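You operate a simulated robot arm through the tools that you are given. There is no shell and no other tool.

The job below is to be done with a simulated two-armed robot. You get a single attempt, and the scene is never put back.

Task
Take the lid off the flask and lay it down on the top of the field kit stand.

Only the result counts: the job must be done as asked and must still hold three seconds after the hand-in. Knocking over, shifting, dropping, spilling or breaking anything else fails it. Lids that push on must go on centred and level and be pressed home; caps that screw on are set level and turned clockwise until they are tight.

Robot
Two 7-joint arms with two-finger parallel grippers on one trunk, on a base that moves. Base frame: it is fixed to the floor where the robot stands at the start and does not move with it; the origin is under the middle of the robot, x ahead of it, y to its left, z up; the surface under the hand at the start is at about z = 860. Lengths are in mm, angles in degrees, forces in N, time in s.
The left shoulder is at the start at [50, 165, 1205], the right one opposite. With the tool pointing down near the work surface each hand reaches from about 180 to 680 mm from the robot's upright axis, wherever it stands, measured 20 degrees to its own side. Payload 3.91 kg a hand.
Tool frame (each hand has its own): the origin (TCP) lies between the finger pads and is the grasp point; the fingertips stand 30 mm ahead of it; z points along the fingers, y is the line along which they close. Largest opening 110 mm; finger width 20, thickness 10; the body of the gripper, 48 by 112 mm, starts 55 mm behind the TCP.
Orientation is that of the tool frame in the base frame, as [roll, pitch, yaw] about the fixed x, y, z axes, in that order (R = Rz(yaw) Ry(pitch) Rx(roll)). With the fingers straight down and closing along the base's y, the tool's x points along the base's -x, its y along +y and its z along -z.

Tools
- The arms move only by the tool step_arm. It takes "left_targets", "right_targets" or both (then of equal length, played together; a hand with none holds still); each is a list of rows, each a list of 7 numbers: the finger opening in mm, from 0 to 110, then the shift along the base's x, y, z in mm, then the turn, a rotation vector about the base's x, y, z in degrees. In form: [[claw, x, y, z, rx, ry, rz], ...]. A call has 1 to 20 rows; each row shifts and turns the commanded pose from where the row before left it. Rows are played at 5 a second. More than 50 mm and 8.6 degrees between two rows, or a gripper value outside its range, and nothing of the call is played. A pose out of reach is approached as far as the arm can. The call stops where the force on the tool passes 40 N (or 10 N more than at its start, if that is more) or the arm is blocked; 0.2 s more then pass. Each finger travels about 45 mm/s and halts on what it meets, pressing with about 20 N; the grip force reading is that of the motor and also rises with nothing between the fingers. The clock runs only during rows and for 0.2 s after the last one: add rows that do not move to give the fingers time. The reply holds the time, the measured pose of the TCP, the force on the tool along the base axes, the opening and the grip force, in the units named above and with some noise, with the torque about the TCP (base axes, N m) and any sound that the robot's microphone picked up.
- Cameras (640 x 400 px; columns grow to the right, rows downward): "scene" is now at [116.2, 25.5, 1382.4]; the picture's right is [0.30, -0.95, 0.00], its down [-0.49, -0.15, -0.86] and it looks along [0.82, 0.26, -0.51] (base axes); focal length 264 px, centre (320, 200). "left" rides on the left gripper at [72, -17, -103] in its tool frame; the picture's right is [0.23, 0.97, 0.00], its down [-0.76, 0.18, -0.62] and it looks along [-0.61, 0.14, 0.78] (tool axes); focal length 222 px, centre (320, 200). "right" rides on the right gripper at [72, 17, -103] in its tool frame; the picture's right is [-0.23, 0.97, 0.00], its down [-0.76, -0.18, -0.62] and it looks along [-0.61, -0.14, 0.78] (tool axes); focal length 222 px, centre (320, 200). There is no depth. A picture from a camera that has moved, and an enlarged one, comes with that camera's place and axes in the base frame and with its lens.
- camera(camera): a new picture of that camera. The clock stands still meanwhile.
- raise_lower(by): slides the trunk up (or, below 0, down) by that many mm; the arms and the scene camera ride with it, the base frame stays. It gives what a move gives, with no picture.
- steer(legs): drives the robot by 1 to 6 legs, each [ahead, left, turn to the left] in mm, mm and degrees, along the robot's own axes; the way and the turn of a leg run together, so that a leg with both is an arc; at most 1500 mm and 180 degrees a leg. The arms and the cameras ride along, it lands a little off, and it stops where it bumps. It gives what a move gives.
- head_to(pan, tilt): turns the head with the scene camera to pan (to the left, within 80 degrees either way) and tilt (down, from -29 to 69), counted from straight ahead of the robot. It gives what a move gives.
- inspect(camera, box): a new picture of the part [left, top, right, bottom] of that camera's present view, enlarged. The clock stands still meanwhile.
- job_done(): hands the job in; it is judged then, once.

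Nothing tells you exact positions but the pictures and the camera data. Unless the task says otherwise, let go and move clear before handing in.

The tools are called after ">>>" as name(argument=value, ...) on one line, values as JSON. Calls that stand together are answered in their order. step_arm: Moves the arms, as the interface text tells. Its arguments: {"type":"object","properties":{"left_targets":{"type":"array","items":{"type":"array","items":{"type":"number"}}},"right_targets":{"type":"array","items":{"type":"array","items":{"type":"number"}}}},"required":[]} The other tools are called the same way: raise_lower (by) moves the trunk up or down; steer (legs) drives the base; head_to (pan, tilt) turns the head that bears the scene camera; camera (camera) takes a picture; inspect (camera, box) takes an enlarged picture of a part of a camera's view; job_done () hands the job in.

At the start:

```text
clock: 0.0
left_ee_pos: [326.4, 259.2, 1199.1]
left_orientation: [-180.0, 0.0, -180.0]
left_force: [0.3, -0.3, -0.7]
left_ft_torque: [-0.01, -0.02, -0.01]
left_grip_width: 109.9
left_gripper_force: 0.1
right_ee_pos: [397.7, -124.8, 1199.4]
right_orientation: [179.9, 0.0, 179.8]
right_force: [0.6, 0.8, -0.6]
right_ft_torque: [-0.04, -0.02, 0.0]
right_grip_width: 110.1
right_gripper_force: 0.1
trunk travel left (down, up): [-425.0, 78.0]
robot x, y, heading: [1.1, -3.2, -0.1]
head pan, tilt (commanded): [17.5, 30.6]
```

scene: 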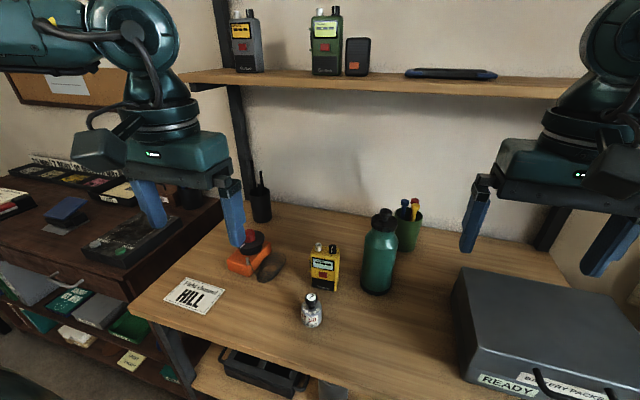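
right: 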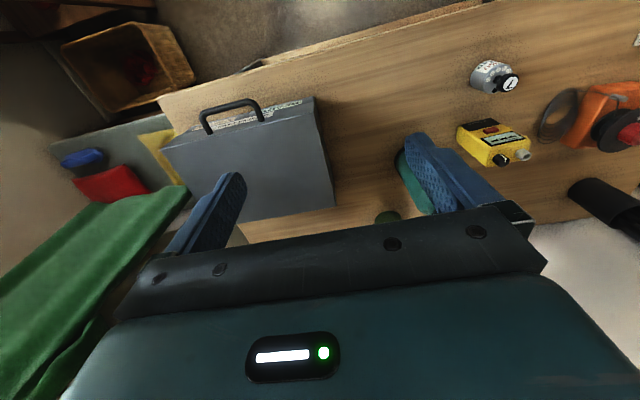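
left: 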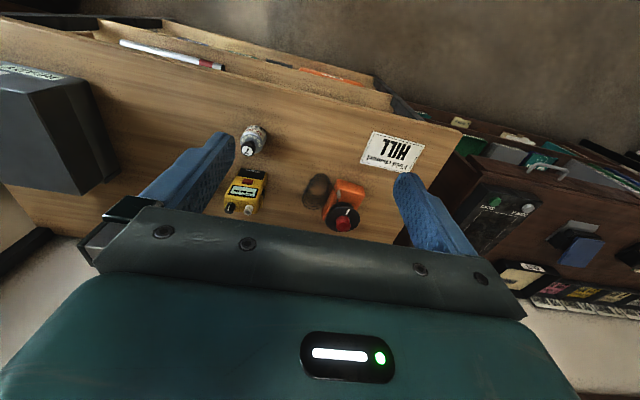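

I see a workbench with a green flask (black lid) in the middle, a yellow meter, a small vial, an orange object, a grey case to the right, and a dark cabinet to the left. I don't yet know which thing is the "field kit stand", so I look around first.

>>> inspect(camera="scene", box=[200, 160, 460, 340])

>>> inspect(camera="scene", box=[0, 140, 260, 400])

>>> inspect(camera="scene", box=[430, 240, 640, 400])

>>> inspect(camera="right", box=[0, 0, 320, 240])

```text
2.22 times, centred on (330, 250) of scene
camera zoom: at [116.2, 25.5, 1382.4], right [0.3, -0.95, 0.0], down [-0.49, -0.15, -0.86], along [0.82, 0.26, -0.51], focal length 587 px, centre (298, 89)
```

zoom: 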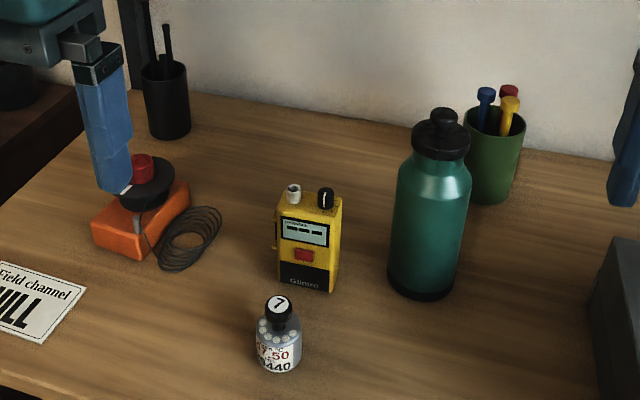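

```text
1.54 times, centred on (130, 270) of scene
camera zoom: at [116.2, 25.5, 1382.4], right [0.3, -0.95, 0.0], down [-0.49, -0.15, -0.86], along [0.82, 0.26, -0.51], focal length 406 px, centre (612, 92)
```

zoom: 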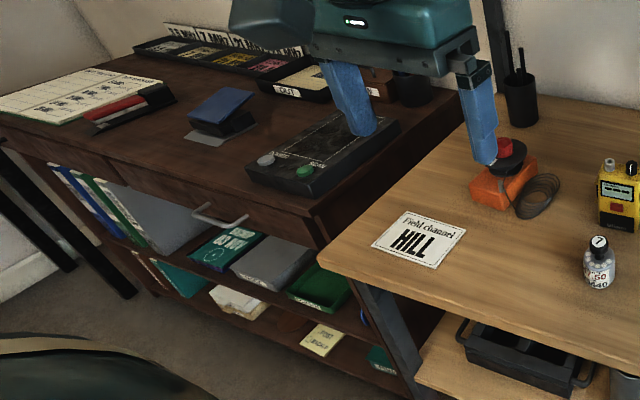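

```text
2.50 times, centred on (535, 320) of scene
camera zoom: at [116.2, 25.5, 1382.4], right [0.3, -0.95, 0.0], down [-0.49, -0.15, -0.86], along [0.82, 0.26, -0.51], focal length 660 px, centre (-218, -100)
```

zoom: 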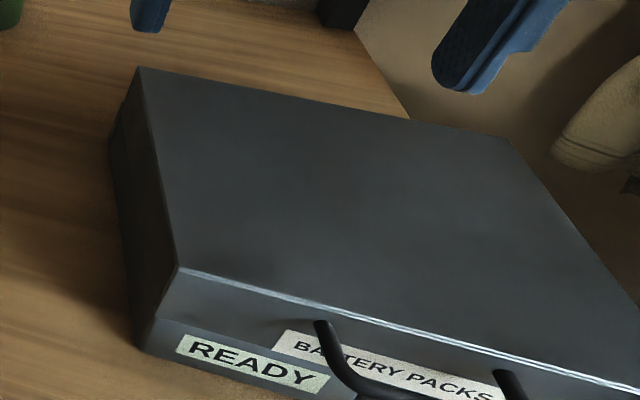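

```text
1.67 times, centred on (160, 120) of right
camera zoom: at [325.7, -109.4, 1302.3], right [0.23, 0.97, 0.0], down [0.76, -0.18, 0.62], along [0.61, -0.14, -0.78], focal length 370 px, centre (587, 333)
```

zoom: 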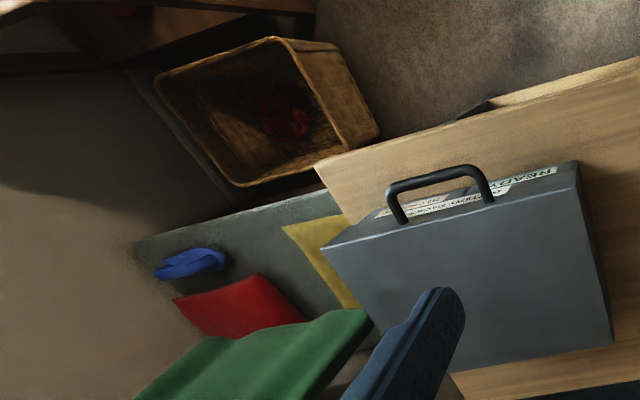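

The flask has a black push-on/screw lid with a knob. I still need to find the field kit stand, so I turn the head around the room.

>>> head_to(pan=-45, tilt=25)

>>> camera(camera="scene")

>>> head_to(pan=70, tilt=25)

>>> camera(camera="scene")

>>> head_to(pan=0, tilt=10)

>>> camera(camera="scene")

>>> head_to(pan=-80, tilt=25)

>>> camera(camera="scene")

```text
clock: 1.3
left_ee_pos: [325.2, 258.8, 1199.8]
left_orientation: [179.9, -0.1, -179.9]
left_force: [-0.2, 0.0, -0.3]
left_ft_torque: [0.02, -0.01, 0.01]
left_grip_width: 109.9
left_gripper_force: 0.1
right_ee_pos: [396.3, -125.1, 1199.0]
right_orientation: [179.9, 0.0, 179.8]
right_force: [0.2, -0.2, -0.1]
right_ft_torque: [-0.02, -0.01, 0.0]
right_grip_width: 109.9
right_gripper_force: 0.1
trunk travel left (down, up): [-425.0, 78.0]
robot x, y, heading: [0.7, -1.4, -0.2]
head pan, tilt (commanded): [-45.0, 25.0]
```

```text
taken
camera scene: at [95.4, -66.7, 1391.2], right [-0.71, -0.71, 0.0], down [-0.3, 0.3, -0.91], along [0.64, -0.64, -0.42], focal length 264 px, centre (320, 200)
```

scene: 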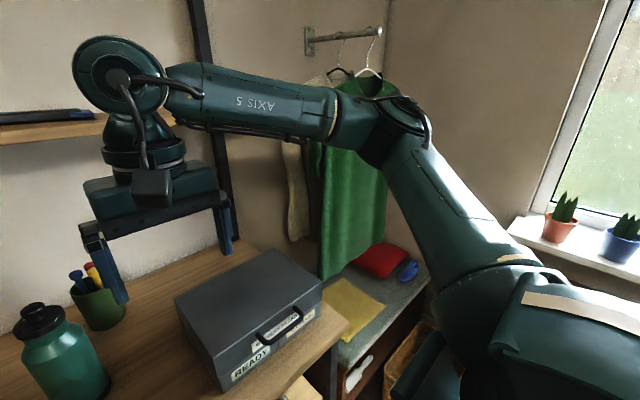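

```text
clock: 3.3
left_ee_pos: [326.4, 258.1, 1199.0]
left_orientation: [-180.0, 0.0, 179.9]
left_force: [-0.3, -0.2, -0.9]
left_ft_torque: [-0.01, -0.01, 0.0]
left_grip_width: 110.2
left_gripper_force: 0.0
right_ee_pos: [397.7, -125.8, 1198.8]
right_orientation: [179.9, 0.0, 180.0]
right_force: [-0.4, 0.2, 0.3]
right_ft_torque: [-0.01, 0.0, 0.01]
right_grip_width: 110.0
right_gripper_force: 0.1
trunk travel left (down, up): [-425.0, 78.0]
robot x, y, heading: [1.9, -0.6, 0.1]
head pan, tilt (commanded): [70.0, 25.0]
```

```text
taken
camera scene: at [61.8, 85.0, 1391.2], right [0.94, -0.34, 0.0], down [-0.14, -0.4, -0.91], along [0.31, 0.85, -0.42], focal length 264 px, centre (320, 200)
```

scene: 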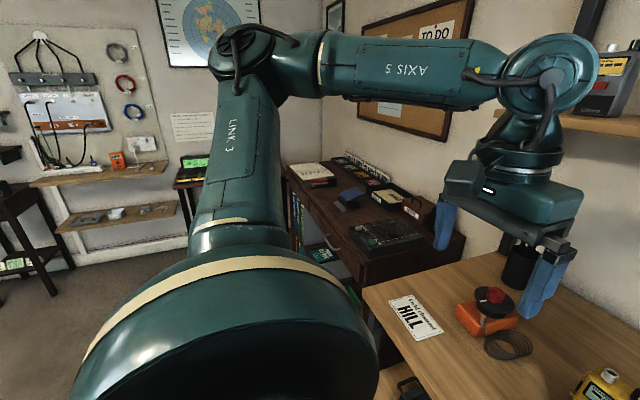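

```text
clock: 4.7
left_ee_pos: [326.6, 259.5, 1199.3]
left_orientation: [180.0, -0.1, -180.0]
left_force: [-0.1, -0.4, 0.0]
left_ft_torque: [0.0, 0.0, 0.01]
left_grip_width: 109.8
left_gripper_force: 0.0
right_ee_pos: [397.3, -125.3, 1199.7]
right_orientation: [179.8, -0.1, 179.9]
right_force: [1.0, -0.5, -0.2]
right_ft_torque: [0.02, -0.01, 0.03]
right_grip_width: 109.8
right_gripper_force: 0.1
trunk travel left (down, up): [-425.0, 78.0]
robot x, y, heading: [-0.8, -4.2, -0.4]
head pan, tilt (commanded): [0.0, 10.0]
```

```text
taken
camera scene: at [123.2, -1.5, 1415.6], right [0.0, -1.0, 0.0], down [-0.17, 0.0, -0.98], along [0.98, 0.0, -0.17], focal length 264 px, centre (320, 200)
```

scene: 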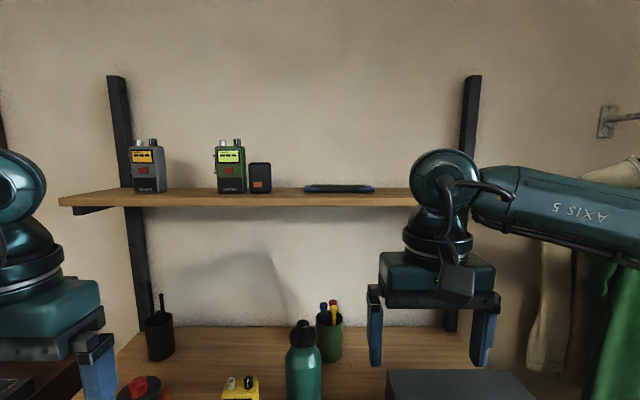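

```text
clock: 6.2
left_ee_pos: [326.0, 258.8, 1199.4]
left_orientation: [-180.0, 0.0, 180.0]
left_force: [-0.3, 0.0, 0.2]
left_ft_torque: [0.02, -0.01, -0.05]
left_grip_width: 110.2
left_gripper_force: 0.0
right_ee_pos: [396.8, -124.3, 1197.9]
right_orientation: [179.9, 0.0, 179.9]
right_force: [0.4, -0.1, 0.5]
right_ft_torque: [0.04, -0.05, 0.0]
right_grip_width: 110.0
right_gripper_force: 0.0
trunk travel left (down, up): [-425.0, 78.0]
robot x, y, heading: [-1.7, 0.2, -0.2]
head pan, tilt (commanded): [-80.0, 25.0]
```

```text
taken
camera scene: at [46.3, -92.3, 1391.2], right [-0.98, -0.17, 0.0], down [-0.07, 0.42, -0.91], along [0.16, -0.89, -0.42], focal length 264 px, centre (320, 200)
```

scene: 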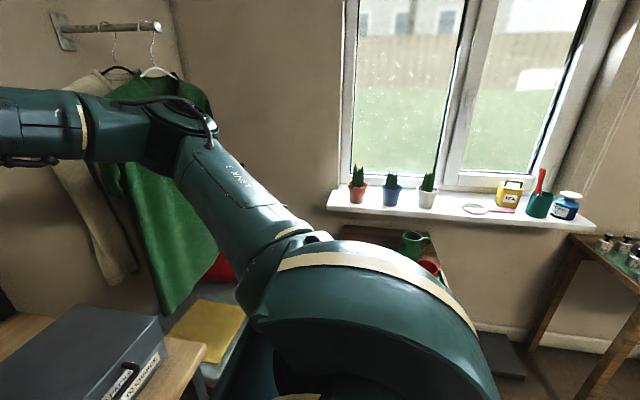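

No stand labelled as such is visible yet; there is a bench under the coats at the right, a desk at the left and a further table near the window. I look closer at the sides and farther round.

>>> head_to(pan=-80, tilt=45)

>>> camera(camera="scene")

>>> inspect(camera="scene", box=[380, 0, 640, 200])

>>> head_to(pan=80, tilt=10)

>>> camera(camera="scene")

>>> inspect(camera="scene", box=[0, 100, 260, 400])

>>> head_to(pan=40, tilt=50)

>>> camera(camera="scene")

```text
clock: 7.0
left_ee_pos: [327.0, 259.2, 1200.1]
left_orientation: [-179.9, 0.0, 180.0]
left_force: [0.2, 0.4, 0.0]
left_ft_torque: [-0.05, 0.0, -0.01]
left_grip_width: 110.1
left_gripper_force: 0.0
right_ee_pos: [397.1, -126.1, 1199.4]
right_orientation: [180.0, 0.0, 179.9]
right_force: [0.2, -0.3, 0.0]
right_ft_torque: [-0.01, -0.01, -0.02]
right_grip_width: 109.9
right_gripper_force: 0.0
trunk travel left (down, up): [-425.0, 78.0]
robot x, y, heading: [-1.0, 2.7, 0.0]
head pan, tilt (commanded): [-80.0, 45.0]
```

```text
taken
camera scene: at [44.3, -81.7, 1360.7], right [-0.98, -0.17, 0.0], down [-0.12, 0.7, -0.71], along [0.12, -0.7, -0.71], focal length 264 px, centre (320, 200)
```

scene: 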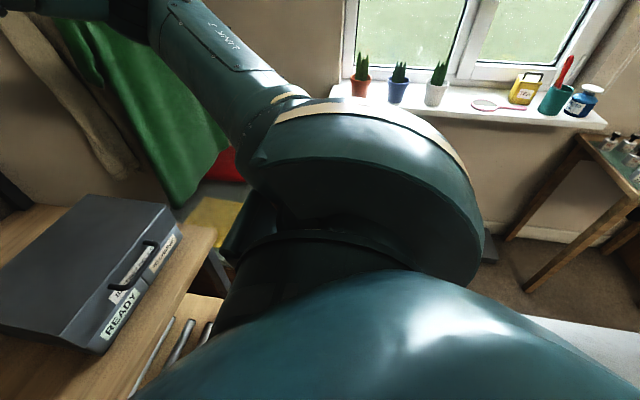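

```text
2.00 times, centred on (510, 100) of scene
camera zoom: at [44.3, -81.7, 1360.7], right [-0.98, -0.17, 0.0], down [-0.12, 0.7, -0.71], along [0.12, -0.7, -0.71], focal length 528 px, centre (-60, 400)
```

zoom: 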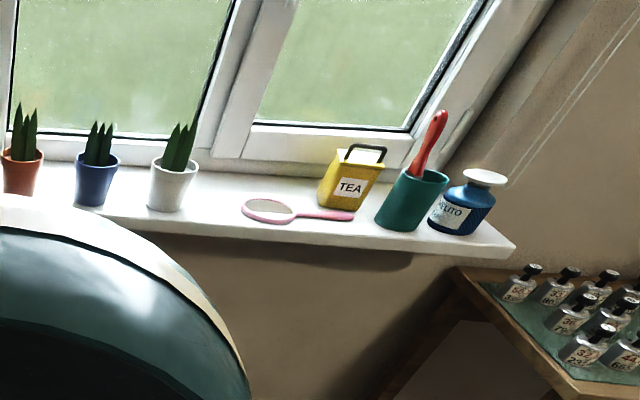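

```text
clock: 9.5
left_ee_pos: [327.1, 258.2, 1199.7]
left_orientation: [-180.0, 0.0, -180.0]
left_force: [0.0, -0.1, 0.3]
left_ft_torque: [-0.05, -0.03, -0.02]
left_grip_width: 110.2
left_gripper_force: 0.0
right_ee_pos: [398.4, -125.5, 1198.8]
right_orientation: [179.9, 0.0, 179.8]
right_force: [0.5, -0.6, 0.6]
right_ft_torque: [0.01, 0.0, -0.02]
right_grip_width: 110.0
right_gripper_force: 0.2
trunk travel left (down, up): [-425.0, 78.0]
robot x, y, heading: [-4.3, 2.0, 0.1]
head pan, tilt (commanded): [80.0, 10.0]
```

```text
taken
camera scene: at [46.4, 90.0, 1415.6], right [0.98, -0.17, 0.0], down [-0.03, -0.17, -0.98], along [0.17, 0.97, -0.17], focal length 264 px, centre (320, 200)
```

scene: 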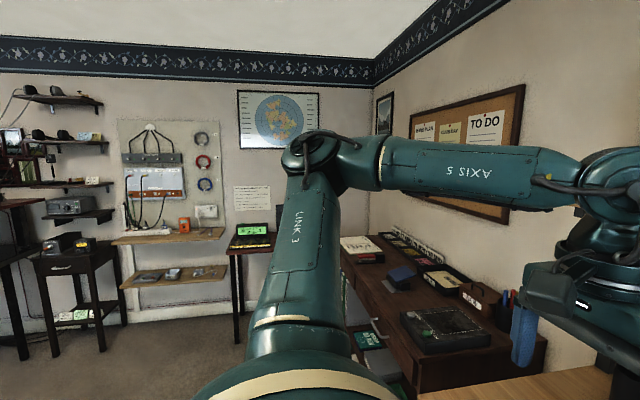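

```text
1.33 times, centred on (130, 250) of scene
camera zoom: at [46.4, 90.0, 1415.6], right [0.98, -0.17, 0.0], down [-0.03, -0.17, -0.98], along [0.17, 0.97, -0.17], focal length 352 px, centre (573, 133)
```

zoom: 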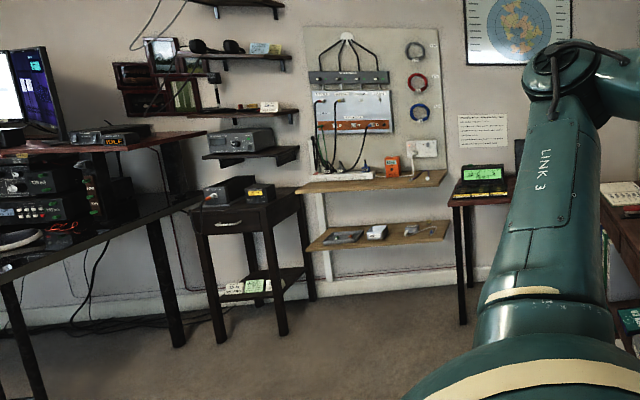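

```text
clock: 10.6
left_ee_pos: [326.6, 258.6, 1199.6]
left_orientation: [180.0, 0.0, -180.0]
left_force: [0.9, -0.1, -0.3]
left_ft_torque: [0.0, 0.0, -0.02]
left_grip_width: 110.1
left_gripper_force: 0.0
right_ee_pos: [397.1, -125.4, 1198.6]
right_orientation: [179.8, 0.0, 180.0]
right_force: [-0.3, 0.4, -0.4]
right_ft_torque: [0.02, -0.02, 0.05]
right_grip_width: 110.1
right_gripper_force: 0.1
trunk travel left (down, up): [-425.0, 78.0]
robot x, y, heading: [3.4, 0.6, 0.2]
head pan, tilt (commanded): [40.0, 50.0]
```

```text
taken
camera scene: at [89.2, 48.0, 1353.8], right [0.64, -0.77, 0.0], down [-0.59, -0.49, -0.64], along [0.49, 0.41, -0.77], focal length 264 px, centre (320, 200)
```

scene: 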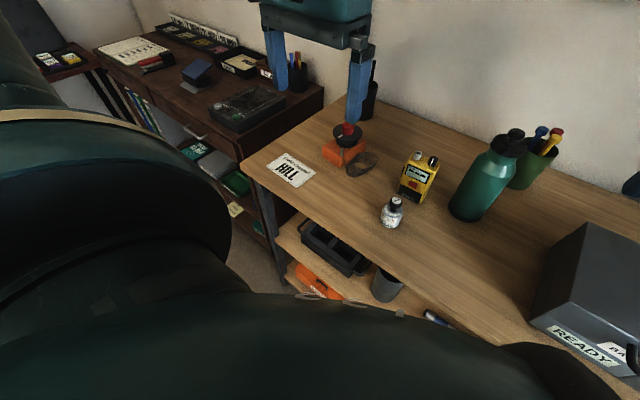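

This looks like a radio room; the workbench holds field gear, but I haven't seen behind the robot, and the stand may be there. I turn the robot in place to look at the rest of the room.

>>> steer(legs=[[0, 0, 90]])

>>> head_to(pan=0, tilt=15)

>>> camera(camera="scene")

>>> head_to(pan=75, tilt=15)

>>> camera(camera="scene")

```text
clock: 14.8
left_ee_pos: [-262.3, 323.6, 1199.0]
left_orientation: [-179.9, 0.0, -89.4]
left_force: [0.0, -0.5, -0.1]
left_ft_torque: [0.0, -0.01, 0.0]
left_grip_width: 110.2
left_gripper_force: 0.1
right_ee_pos: [121.8, 398.6, 1198.6]
right_orientation: [179.9, 0.0, -89.5]
right_force: [-0.2, -0.1, -0.7]
right_ft_torque: [-0.03, 0.0, -0.02]
right_grip_width: 110.0
right_gripper_force: 0.1
trunk travel left (down, up): [-425.0, 78.0]
robot x, y, heading: [-0.5, -0.7, 90.7]
head pan, tilt (commanded): [40.0, 50.0]
```

```text
clock: 15.9
left_ee_pos: [-262.3, 323.2, 1199.6]
left_orientation: [180.0, -0.1, -89.4]
left_force: [-0.3, -0.1, 0.0]
left_ft_torque: [-0.01, 0.0, -0.02]
left_grip_width: 110.1
left_gripper_force: 0.1
right_ee_pos: [121.1, 398.9, 1199.6]
right_orientation: [180.0, 0.0, -89.5]
right_force: [-0.2, -0.8, 0.0]
right_ft_torque: [-0.01, 0.03, 0.0]
right_grip_width: 110.1
right_gripper_force: 0.0
trunk travel left (down, up): [-425.0, 78.0]
robot x, y, heading: [-2.3, -2.0, 90.6]
head pan, tilt (commanded): [0.0, 15.0]
```

```text
taken
camera scene: at [-0.5, 121.1, 1407.4], right [1.0, 0.01, 0.0], down [0.0, -0.26, -0.97], along [-0.01, 0.97, -0.26], focal length 264 px, centre (320, 200)
```

scene: 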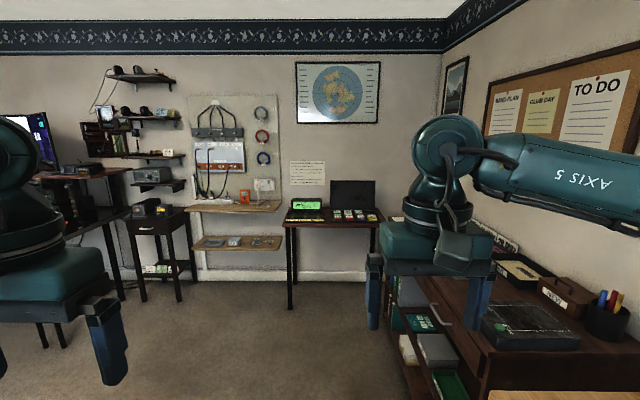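

```text
clock: 17.4
left_ee_pos: [-262.0, 324.0, 1199.2]
left_orientation: [-180.0, 0.0, -89.3]
left_force: [0.4, -1.1, 0.1]
left_ft_torque: [-0.01, -0.02, -0.02]
left_grip_width: 110.1
left_gripper_force: 0.0
right_ee_pos: [121.6, 398.1, 1198.0]
right_orientation: [179.9, 0.0, -89.4]
right_force: [0.9, -1.0, 0.0]
right_ft_torque: [0.04, 0.01, 0.0]
right_grip_width: 110.0
right_gripper_force: 0.1
trunk travel left (down, up): [-425.0, 78.0]
robot x, y, heading: [0.3, -4.8, 90.6]
head pan, tilt (commanded): [75.0, 15.0]
```

```text
taken
camera scene: at [-89.9, 51.0, 1407.5], right [0.25, 0.97, 0.0], down [0.25, -0.06, -0.97], along [-0.94, 0.24, -0.26], focal length 264 px, centre (320, 200)
```

scene: 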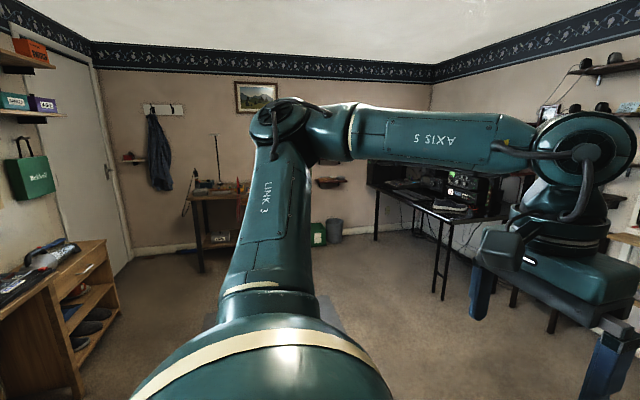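

The room is bigger than it looked: a bench by the door, a stand with gear, tables with radios. I look closer at each and turn further.

>>> inspect(camera="scene", box=[0, 20, 160, 400])

>>> inspect(camera="scene", box=[120, 80, 360, 280])

>>> inspect(camera="scene", box=[340, 130, 560, 310])

>>> steer(legs=[[0, 0, 90]])

>>> head_to(pan=0, tilt=15)

>>> camera(camera="scene")

>>> head_to(pan=70, tilt=15)

>>> camera(camera="scene")

```text
1.05 times, centred on (80, 210) of scene (not enlarged: the box is as wide or as high as the picture)
camera zoom: at [-89.9, 51.0, 1407.5], right [0.25, 0.97, 0.0], down [0.25, -0.06, -0.97], along [-0.94, 0.24, -0.26], focal length 278 px, centre (573, 190)
```

zoom: 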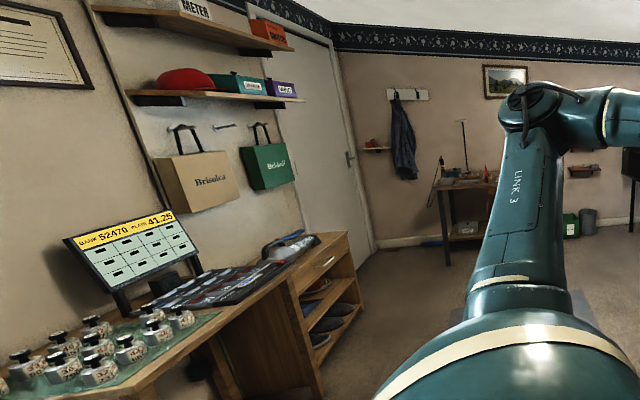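

```text
2.00 times, centred on (240, 180) of scene
camera zoom: at [-89.9, 51.0, 1407.5], right [0.25, 0.97, 0.0], down [0.25, -0.06, -0.97], along [-0.94, 0.24, -0.26], focal length 528 px, centre (480, 240)
```

zoom: 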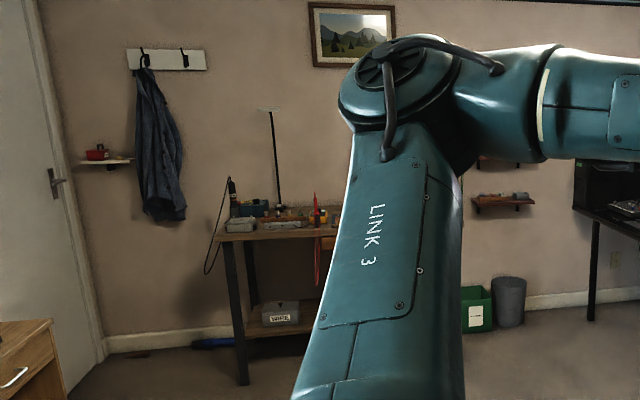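

```text
2.22 times, centred on (450, 220) of scene
camera zoom: at [-89.9, 51.0, 1407.5], right [0.25, 0.97, 0.0], down [0.25, -0.06, -0.97], along [-0.94, 0.24, -0.26], focal length 587 px, centre (31, 156)
```

zoom: 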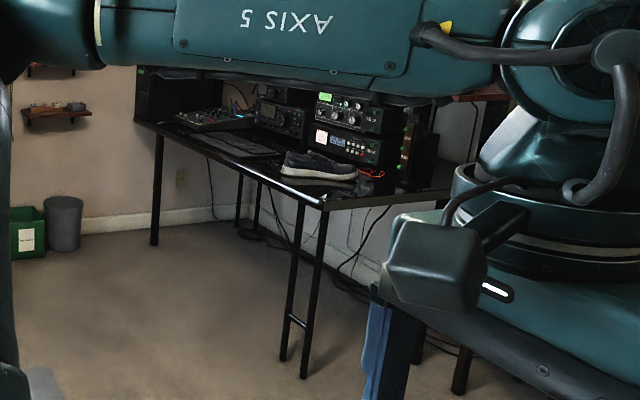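

```text
clock: 21.5
left_ee_pos: [-331.1, -254.3, 1198.3]
left_orientation: [-180.0, -0.1, -0.9]
left_force: [-0.4, -0.3, -0.3]
left_ft_torque: [-0.01, 0.03, 0.01]
left_grip_width: 110.2
left_gripper_force: 0.0
right_ee_pos: [-396.6, 131.2, 1199.4]
right_orientation: [179.9, 0.0, -1.1]
right_force: [-0.6, -1.0, -0.7]
right_ft_torque: [0.01, 0.01, -0.04]
right_grip_width: 110.0
right_gripper_force: 0.1
trunk travel left (down, up): [-425.0, 78.0]
robot x, y, heading: [2.1, 1.8, 178.9]
head pan, tilt (commanded): [75.0, 15.0]
```

```text
clock: 23.0
left_ee_pos: [-330.8, -252.4, 1199.8]
left_orientation: [-180.0, 0.0, -1.0]
left_force: [-0.3, -0.1, 0.1]
left_ft_torque: [0.01, 0.02, 0.02]
left_grip_width: 110.3
left_gripper_force: 0.1
right_ee_pos: [-394.8, 131.9, 1199.4]
right_orientation: [179.9, -0.1, -1.2]
right_force: [0.3, -0.2, 0.1]
right_ft_torque: [0.01, -0.01, -0.01]
right_grip_width: 110.0
right_gripper_force: 0.0
trunk travel left (down, up): [-425.0, 78.0]
robot x, y, heading: [-4.1, -1.3, 179.0]
head pan, tilt (commanded): [0.0, 15.0]
```

```text
taken
camera scene: at [-121.8, 0.4, 1407.5], right [0.02, 1.0, 0.0], down [0.26, 0.0, -0.97], along [-0.97, 0.02, -0.26], focal length 264 px, centre (320, 200)
```

scene: 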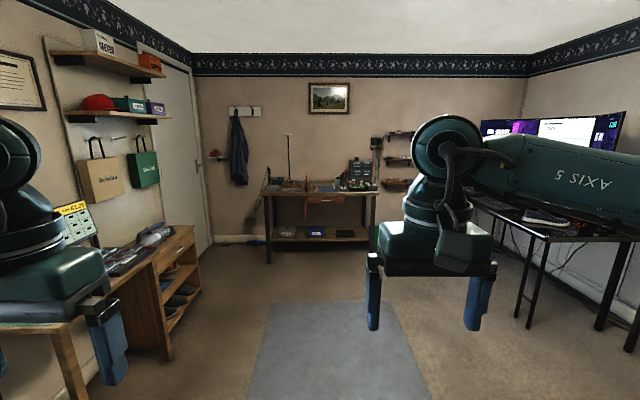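

```text
clock: 24.4
left_ee_pos: [-330.5, -253.6, 1199.8]
left_orientation: [-180.0, 0.0, -1.0]
left_force: [-0.6, -0.8, -0.5]
left_ft_torque: [0.01, 0.01, 0.02]
left_grip_width: 109.9
left_gripper_force: 0.0
right_ee_pos: [-394.3, 131.9, 1199.2]
right_orientation: [179.8, 0.0, -1.1]
right_force: [0.5, -0.6, 0.2]
right_ft_torque: [-0.01, -0.01, -0.01]
right_grip_width: 109.9
right_gripper_force: 0.0
trunk travel left (down, up): [-425.0, 78.0]
robot x, y, heading: [-1.2, -2.4, 179.1]
head pan, tilt (commanded): [70.0, 15.0]
```

```text
taken
camera scene: at [-61.9, -88.3, 1407.5], right [-0.93, 0.36, 0.0], down [0.09, 0.24, -0.97], along [-0.35, -0.9, -0.26], focal length 264 px, centre (320, 200)
```

scene: 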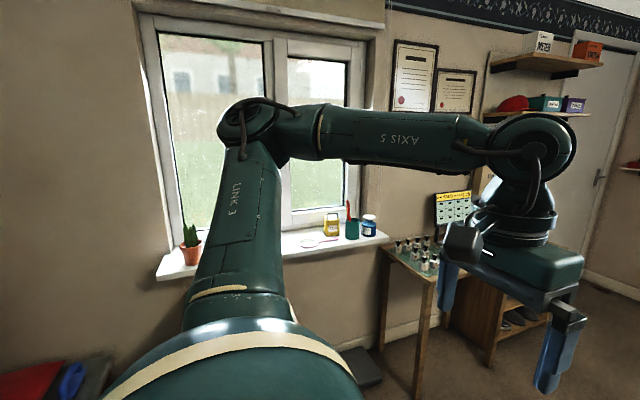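

No stand labelled "field kit" yet. I zoom in on the other furniture to rule pieces out on the way back round.

>>> inspect(camera="scene", box=[380, 140, 620, 400])

>>> head_to(pan=20, tilt=20)

>>> inspect(camera="scene", box=[60, 120, 320, 320])

>>> inspect(camera="scene", box=[320, 120, 520, 280])

>>> steer(legs=[[0, 0, -79]])

>>> head_to(pan=5, tilt=20)

>>> camera(camera="scene")

>>> inspect(camera="scene", box=[120, 60, 330, 320])

>>> inspect(camera="scene", box=[300, 100, 500, 260])

```text
1.54 times, centred on (500, 270) of scene
camera zoom: at [-61.9, -88.3, 1407.5], right [-0.93, 0.36, 0.0], down [0.09, 0.24, -0.97], along [-0.35, -0.9, -0.26], focal length 406 px, centre (43, 92)
```

zoom: 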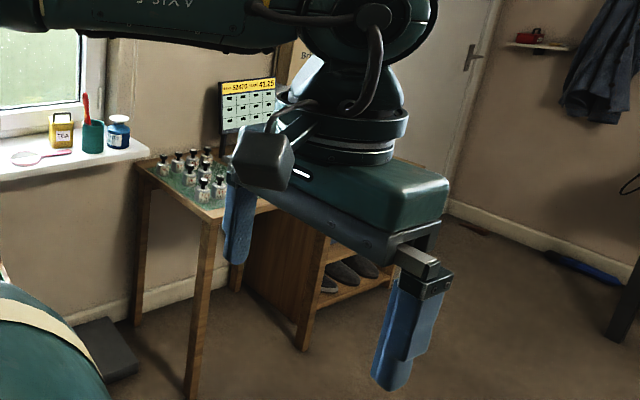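

```text
clock: 25.6
left_ee_pos: [-331.1, -253.9, 1198.7]
left_orientation: [179.9, 0.1, -1.0]
left_force: [-0.4, 0.2, 0.1]
left_ft_torque: [0.05, -0.01, 0.03]
left_grip_width: 110.0
left_gripper_force: 0.1
right_ee_pos: [-396.3, 131.9, 1199.0]
right_orientation: [179.9, 0.0, -1.1]
right_force: [0.1, 0.2, -0.8]
right_ft_torque: [-0.01, 0.03, -0.02]
right_grip_width: 109.9
right_gripper_force: 0.1
trunk travel left (down, up): [-425.0, 78.0]
robot x, y, heading: [1.2, -0.9, 179.1]
head pan, tilt (commanded): [20.0, 20.0]
```

```text
2.00 times, centred on (190, 220) of scene
camera zoom: at [-116.4, -31.5, 1399.3], right [-0.33, 0.95, 0.0], down [0.32, 0.11, -0.94], along [-0.89, -0.31, -0.34], focal length 528 px, centre (580, 160)
```

zoom: 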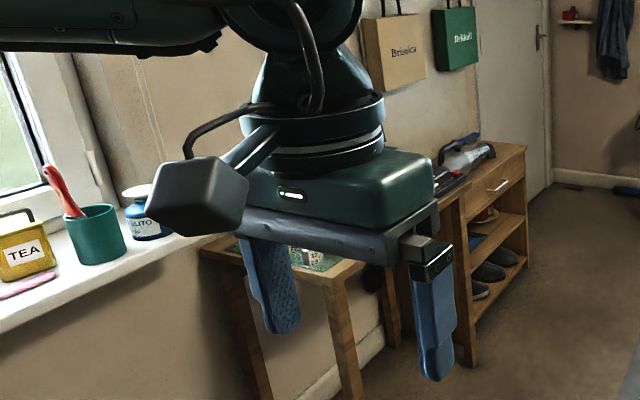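

```text
2.50 times, centred on (420, 200) of scene
camera zoom: at [-116.4, -31.5, 1399.3], right [-0.33, 0.95, 0.0], down [0.32, 0.11, -0.94], along [-0.89, -0.31, -0.34], focal length 660 px, centre (70, 200)
```

zoom: 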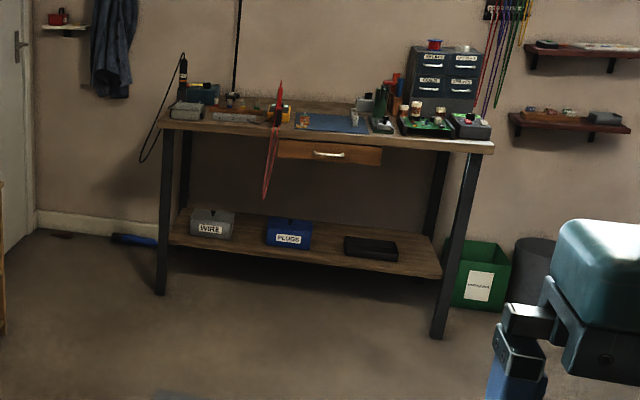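

```text
clock: 29.4
left_ee_pos: [-312.2, 275.6, 1199.5]
left_orientation: [-180.0, 0.0, -79.8]
left_force: [-0.5, 0.1, 0.1]
left_ft_torque: [0.02, -0.02, 0.01]
left_grip_width: 110.0
left_gripper_force: 0.2
right_ee_pos: [51.9, 414.1, 1197.4]
right_orientation: [179.9, 0.0, -79.9]
right_force: [0.3, 0.1, -0.2]
right_ft_torque: [-0.02, -0.02, -0.01]
right_grip_width: 110.1
right_gripper_force: 0.1
trunk travel left (down, up): [-425.0, 78.0]
robot x, y, heading: [1.2, 2.9, 100.4]
head pan, tilt (commanded): [20.0, 20.0]
```

```text
clock: 30.1
left_ee_pos: [-312.6, 275.3, 1199.6]
left_orientation: [-180.0, 0.1, -79.8]
left_force: [-0.1, -0.2, 0.4]
left_ft_torque: [0.01, 0.04, 0.0]
left_grip_width: 110.0
left_gripper_force: 0.1
right_ee_pos: [52.9, 414.5, 1199.3]
right_orientation: [180.0, 0.0, -80.0]
right_force: [-0.3, -0.9, -0.3]
right_ft_torque: [0.02, 0.0, -0.03]
right_grip_width: 109.8
right_gripper_force: 0.0
trunk travel left (down, up): [-425.0, 78.0]
robot x, y, heading: [-3.0, -0.1, 100.0]
head pan, tilt (commanded): [5.0, 20.0]
```

```text
taken
camera scene: at [-28.9, 117.1, 1399.3], right [0.96, 0.26, 0.0], down [0.09, -0.33, -0.94], along [-0.25, 0.91, -0.34], focal length 264 px, centre (320, 200)
```

scene: 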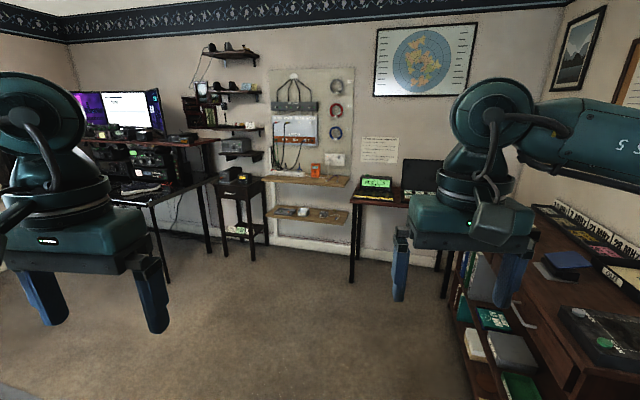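

```text
1.54 times, centred on (225, 190) of scene
camera zoom: at [-28.9, 117.1, 1399.3], right [0.96, 0.26, 0.0], down [0.09, -0.33, -0.94], along [-0.25, 0.91, -0.34], focal length 406 px, centre (466, 215)
```

zoom: 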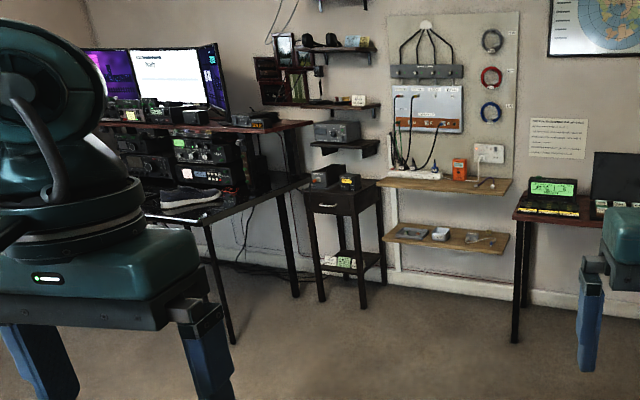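

```text
2.50 times, centred on (400, 180) of scene
camera zoom: at [-28.9, 117.1, 1399.3], right [0.96, 0.26, 0.0], down [0.09, -0.33, -0.94], along [-0.25, 0.91, -0.34], focal length 660 px, centre (120, 250)
```

zoom: 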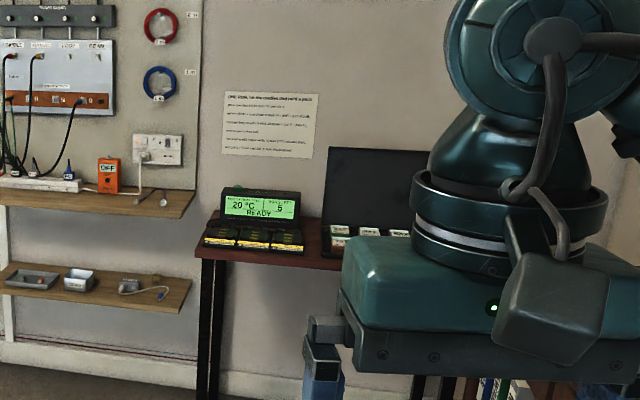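

The rest of the room holds the radio desk, antenna panel, charging table, QSL desk, repair bench and so on; the bench I started at carries the field handhelds, battery-pack case, headlamp and "Field channel" card, so that bench is the field kit stand and its worktop is where the lid goes. I turn back to it.

>>> steer(legs=[[0, 0, -100]])

>>> head_to(pan=0, tilt=35)

>>> camera(camera="scene")

>>> inspect(camera="scene", box=[220, 120, 380, 320])

>>> camera(camera="right")

>>> camera(camera="left")

```text
clock: 34.8
left_ee_pos: [328.4, 256.6, 1200.0]
left_orientation: [180.0, 0.0, 179.6]
left_force: [0.2, 0.2, 0.1]
left_ft_torque: [0.02, 0.01, 0.0]
left_grip_width: 110.2
left_gripper_force: 0.0
right_ee_pos: [396.6, -128.9, 1199.0]
right_orientation: [179.9, -0.1, 179.4]
right_force: [-0.5, 0.5, 0.4]
right_ft_torque: [0.0, 0.0, -0.02]
right_grip_width: 110.0
right_gripper_force: 0.0
trunk travel left (down, up): [-425.0, 78.0]
robot x, y, heading: [-1.0, 1.9, -0.9]
head pan, tilt (commanded): [5.0, 20.0]
```

```text
clock: 35.5
left_ee_pos: [327.7, 256.2, 1199.6]
left_orientation: [179.9, 0.0, 179.5]
left_force: [-0.6, 0.3, 0.0]
left_ft_torque: [0.01, 0.01, -0.02]
left_grip_width: 109.8
left_gripper_force: 0.1
right_ee_pos: [396.7, -128.8, 1199.4]
right_orientation: [179.8, 0.0, 179.3]
right_force: [0.9, 0.5, 0.3]
right_ft_torque: [0.0, 0.04, 0.0]
right_grip_width: 110.2
right_gripper_force: 0.0
trunk travel left (down, up): [-425.0, 78.0]
robot x, y, heading: [-2.8, 2.1, -0.4]
head pan, tilt (commanded): [0.0, 35.0]
```

```text
taken
camera scene: at [118.2, -2.5, 1375.5], right [-0.01, -1.0, 0.0], down [-0.57, 0.0, -0.82], along [0.82, -0.01, -0.57], focal length 264 px, centre (320, 200)
```

scene: 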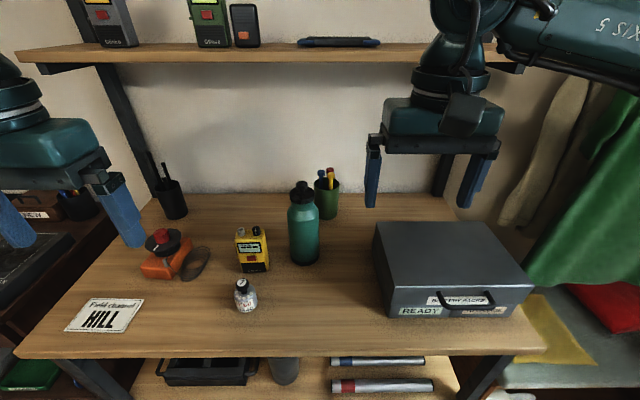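

```text
2.00 times, centred on (300, 220) of scene
camera zoom: at [118.2, -2.5, 1375.5], right [-0.01, -1.0, 0.0], down [-0.57, 0.0, -0.82], along [0.82, -0.01, -0.57], focal length 528 px, centre (360, 160)
```

zoom: 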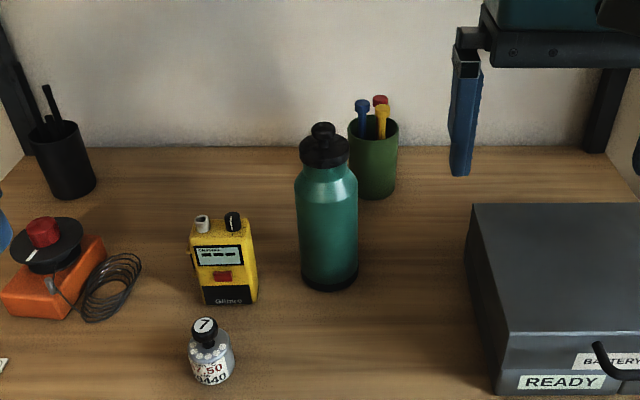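

```text
taken
camera right: at [324.7, -112.0, 1302.4], right [0.24, 0.97, 0.0], down [0.76, -0.19, 0.62], along [0.61, -0.15, -0.78], focal length 222 px, centre (320, 200)
```

right: 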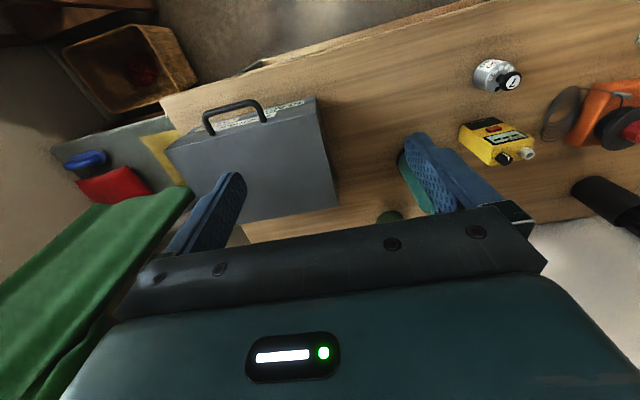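

```text
taken
camera left: at [256.9, 240.8, 1303.3], right [-0.22, 0.98, 0.0], down [0.76, 0.17, 0.62], along [0.61, 0.14, -0.78], focal length 222 px, centre (320, 200)
```

left: 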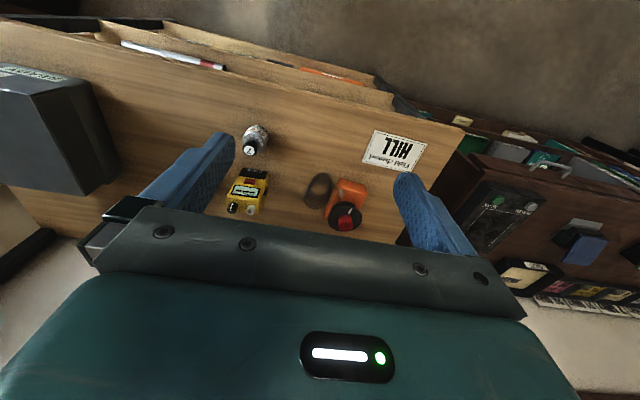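

The flask stands at about (610, 32) with its knob top near z = 1082 and body about 74 mm across; the radio is at (560, 164), the vial at (449, 150), the case from y = -155 rightwards. I bring the left hand above and in front of the lid to see the lid up close.

>>> step_arm(left_targets=[[110, 25, -30, -4, 0, 0, 0], [110, 25, -30, -4, 0, 0, 0], [110, 25, -30, -4, 0, 0, 0], [110, 25, -30, -4, 0, 0, 0], [110, 25, -30, -4, 0, 0, 0], [110, 25, -30, -4, 0, 0, 0], [110, 25, -30, -4, 0, 0, 0], [110, 20, -25, -4, 0, 0, 0], [110, 0, 0, 0, 0, 0, 0]])

>>> camera(camera="left")

>>> camera(camera="scene")

```text
clock: 37.5
left_ee_pos: [441.8, 121.9, 1182.6]
left_orientation: [-180.0, 0.0, 179.6]
left_force: [-0.1, -0.8, -0.5]
left_ft_torque: [0.01, 0.01, 0.04]
left_grip_width: 110.1
left_gripper_force: 0.1
left hand out of reach, approached as far as the arm can: row 5, 6, 7, 8
right_ee_pos: [397.0, -128.1, 1199.2]
right_orientation: [180.0, 0.1, 179.4]
right_force: [0.5, 0.5, -1.0]
right_ft_torque: [0.0, -0.04, 0.0]
right_grip_width: 110.0
right_gripper_force: 0.1
trunk travel left (down, up): [-425.0, 78.0]
robot x, y, heading: [1.9, -2.3, -0.5]
head pan, tilt (commanded): [0.0, 35.0]
```

```text
taken
camera left: at [369.9, 106.0, 1285.9], right [-0.22, 0.98, 0.0], down [0.76, 0.17, 0.62], along [0.61, 0.14, -0.78], focal length 222 px, centre (320, 200)
```

left: 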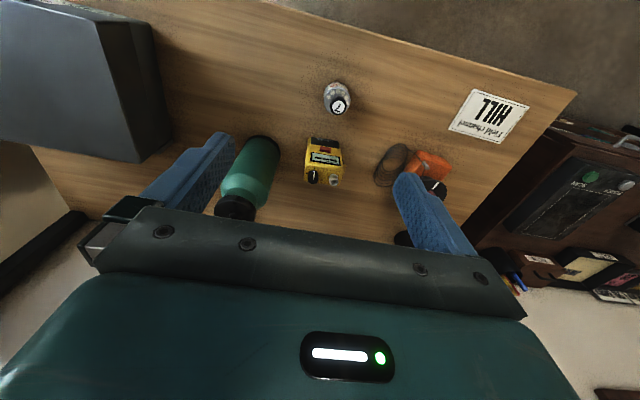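

```text
taken
camera scene: at [118.3, -2.5, 1375.4], right [-0.01, -1.0, 0.0], down [-0.57, 0.0, -0.82], along [0.82, -0.01, -0.57], focal length 264 px, centre (320, 200)
```

scene: 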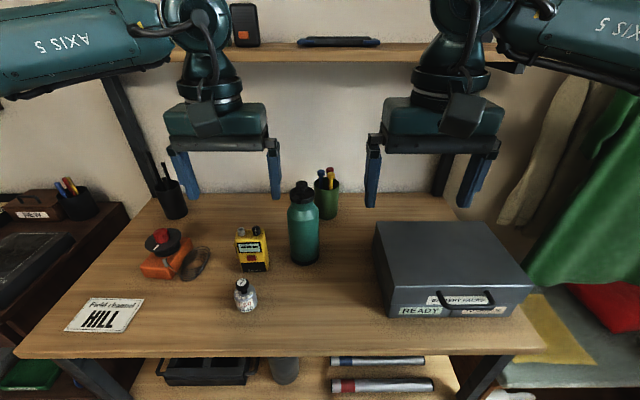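

The left arm runs out of reach up here, so the robot must move closer to the bench. I look down to check clearance between base and bench first.

>>> head_to(pan=0, tilt=69)

>>> camera(camera="scene")

>>> head_to(pan=60, tilt=69)

>>> camera(camera="scene")

```text
clock: 38.5
left_ee_pos: [441.2, 121.8, 1182.7]
left_orientation: [-180.0, 0.1, 179.6]
left_force: [-0.2, -0.9, 0.2]
left_ft_torque: [0.01, 0.0, 0.0]
left_grip_width: 110.1
left_gripper_force: 0.1
right_ee_pos: [396.7, -128.5, 1198.7]
right_orientation: [179.9, 0.0, 179.3]
right_force: [0.4, -0.4, 0.4]
right_ft_torque: [-0.02, 0.02, -0.02]
right_grip_width: 110.0
right_gripper_force: 0.1
trunk travel left (down, up): [-425.0, 78.0]
robot x, y, heading: [-0.9, 1.0, -0.8]
head pan, tilt (commanded): [0.0, 68.8]
```

```text
taken
camera scene: at [86.2, -2.3, 1331.8], right [-0.01, -1.0, 0.0], down [-0.93, 0.01, -0.36], along [0.36, 0.0, -0.93], focal length 264 px, centre (320, 200)
```

scene: 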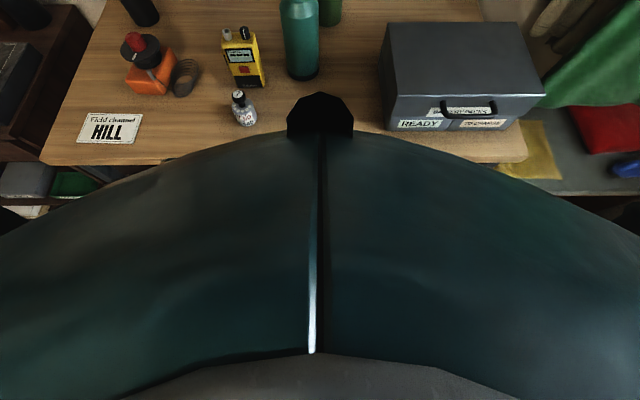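

```text
clock: 39.8
left_ee_pos: [441.2, 121.4, 1181.8]
left_orientation: [-179.9, 0.0, 179.6]
left_force: [0.4, 0.0, -0.2]
left_ft_torque: [0.01, -0.01, -0.02]
left_grip_width: 109.9
left_gripper_force: 0.0
right_ee_pos: [396.9, -128.5, 1199.1]
right_orientation: [179.9, -0.1, 179.4]
right_force: [0.0, -0.9, -0.1]
right_ft_torque: [0.01, -0.02, -0.02]
right_grip_width: 109.9
right_gripper_force: 0.1
trunk travel left (down, up): [-425.0, 78.0]
robot x, y, heading: [-0.9, 1.2, -0.4]
head pan, tilt (commanded): [60.0, 68.8]
```

```text
taken
camera scene: at [58.6, 46.3, 1331.8], right [0.86, -0.51, 0.0], down [-0.47, -0.8, -0.36], along [0.18, 0.31, -0.93], focal length 264 px, centre (320, 200)
```

scene: 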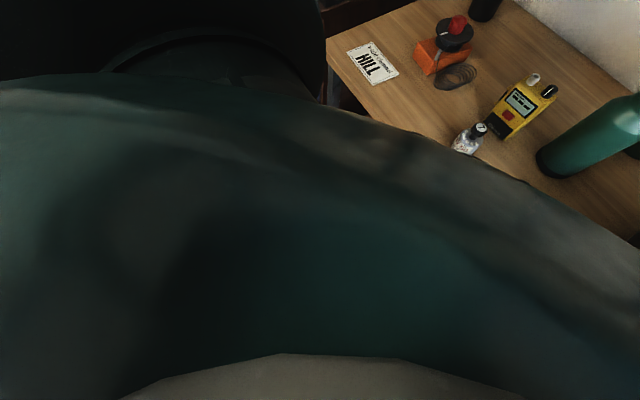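

The torso hides the base from the head camera. I tilt the right hand back so its camera looks down into the gap between robot base and bench.

>>> step_arm(right_targets=[[110, -24, 0, 6, 0, 8, 0], [110, -24, 0, 6, 0, 8, 0], [110, -24, 0, 6, 0, 8, 0], [110, -24, 0, 6, 0, 8, 0], [110, 0, 0, 0, 0, 0, 0]])

>>> camera(camera="right")

```text
clock: 41.0
left_ee_pos: [441.5, 122.2, 1182.0]
left_orientation: [179.9, 0.0, 179.5]
left_force: [-1.0, -0.3, 0.4]
left_ft_torque: [0.01, -0.03, 0.03]
left_grip_width: 109.9
left_gripper_force: 0.0
right_ee_pos: [300.6, -127.2, 1222.6]
right_orientation: [-179.8, -32.1, 179.3]
right_force: [0.1, 0.1, 0.0]
right_ft_torque: [0.0, -0.01, -0.02]
right_grip_width: 109.7
right_gripper_force: 0.0
trunk travel left (down, up): [-425.0, 78.0]
robot x, y, heading: [1.3, 0.3, -0.4]
head pan, tilt (commanded): [60.0, 68.8]
```

```text
taken
camera right: at [294.6, -112.0, 1349.0], right [0.2, 0.97, -0.13], down [0.97, -0.19, 0.12], along [0.1, -0.15, -0.98], focal length 222 px, centre (320, 200)
```

right: 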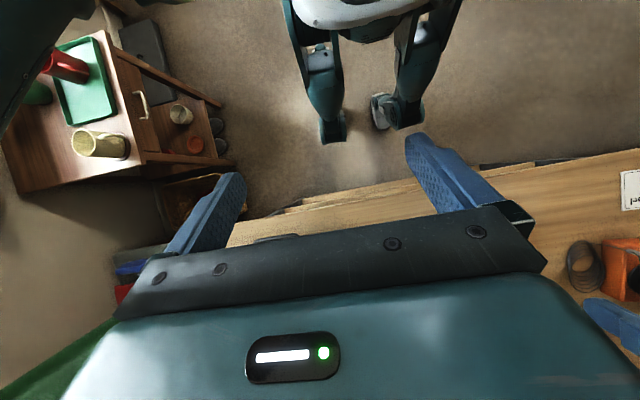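

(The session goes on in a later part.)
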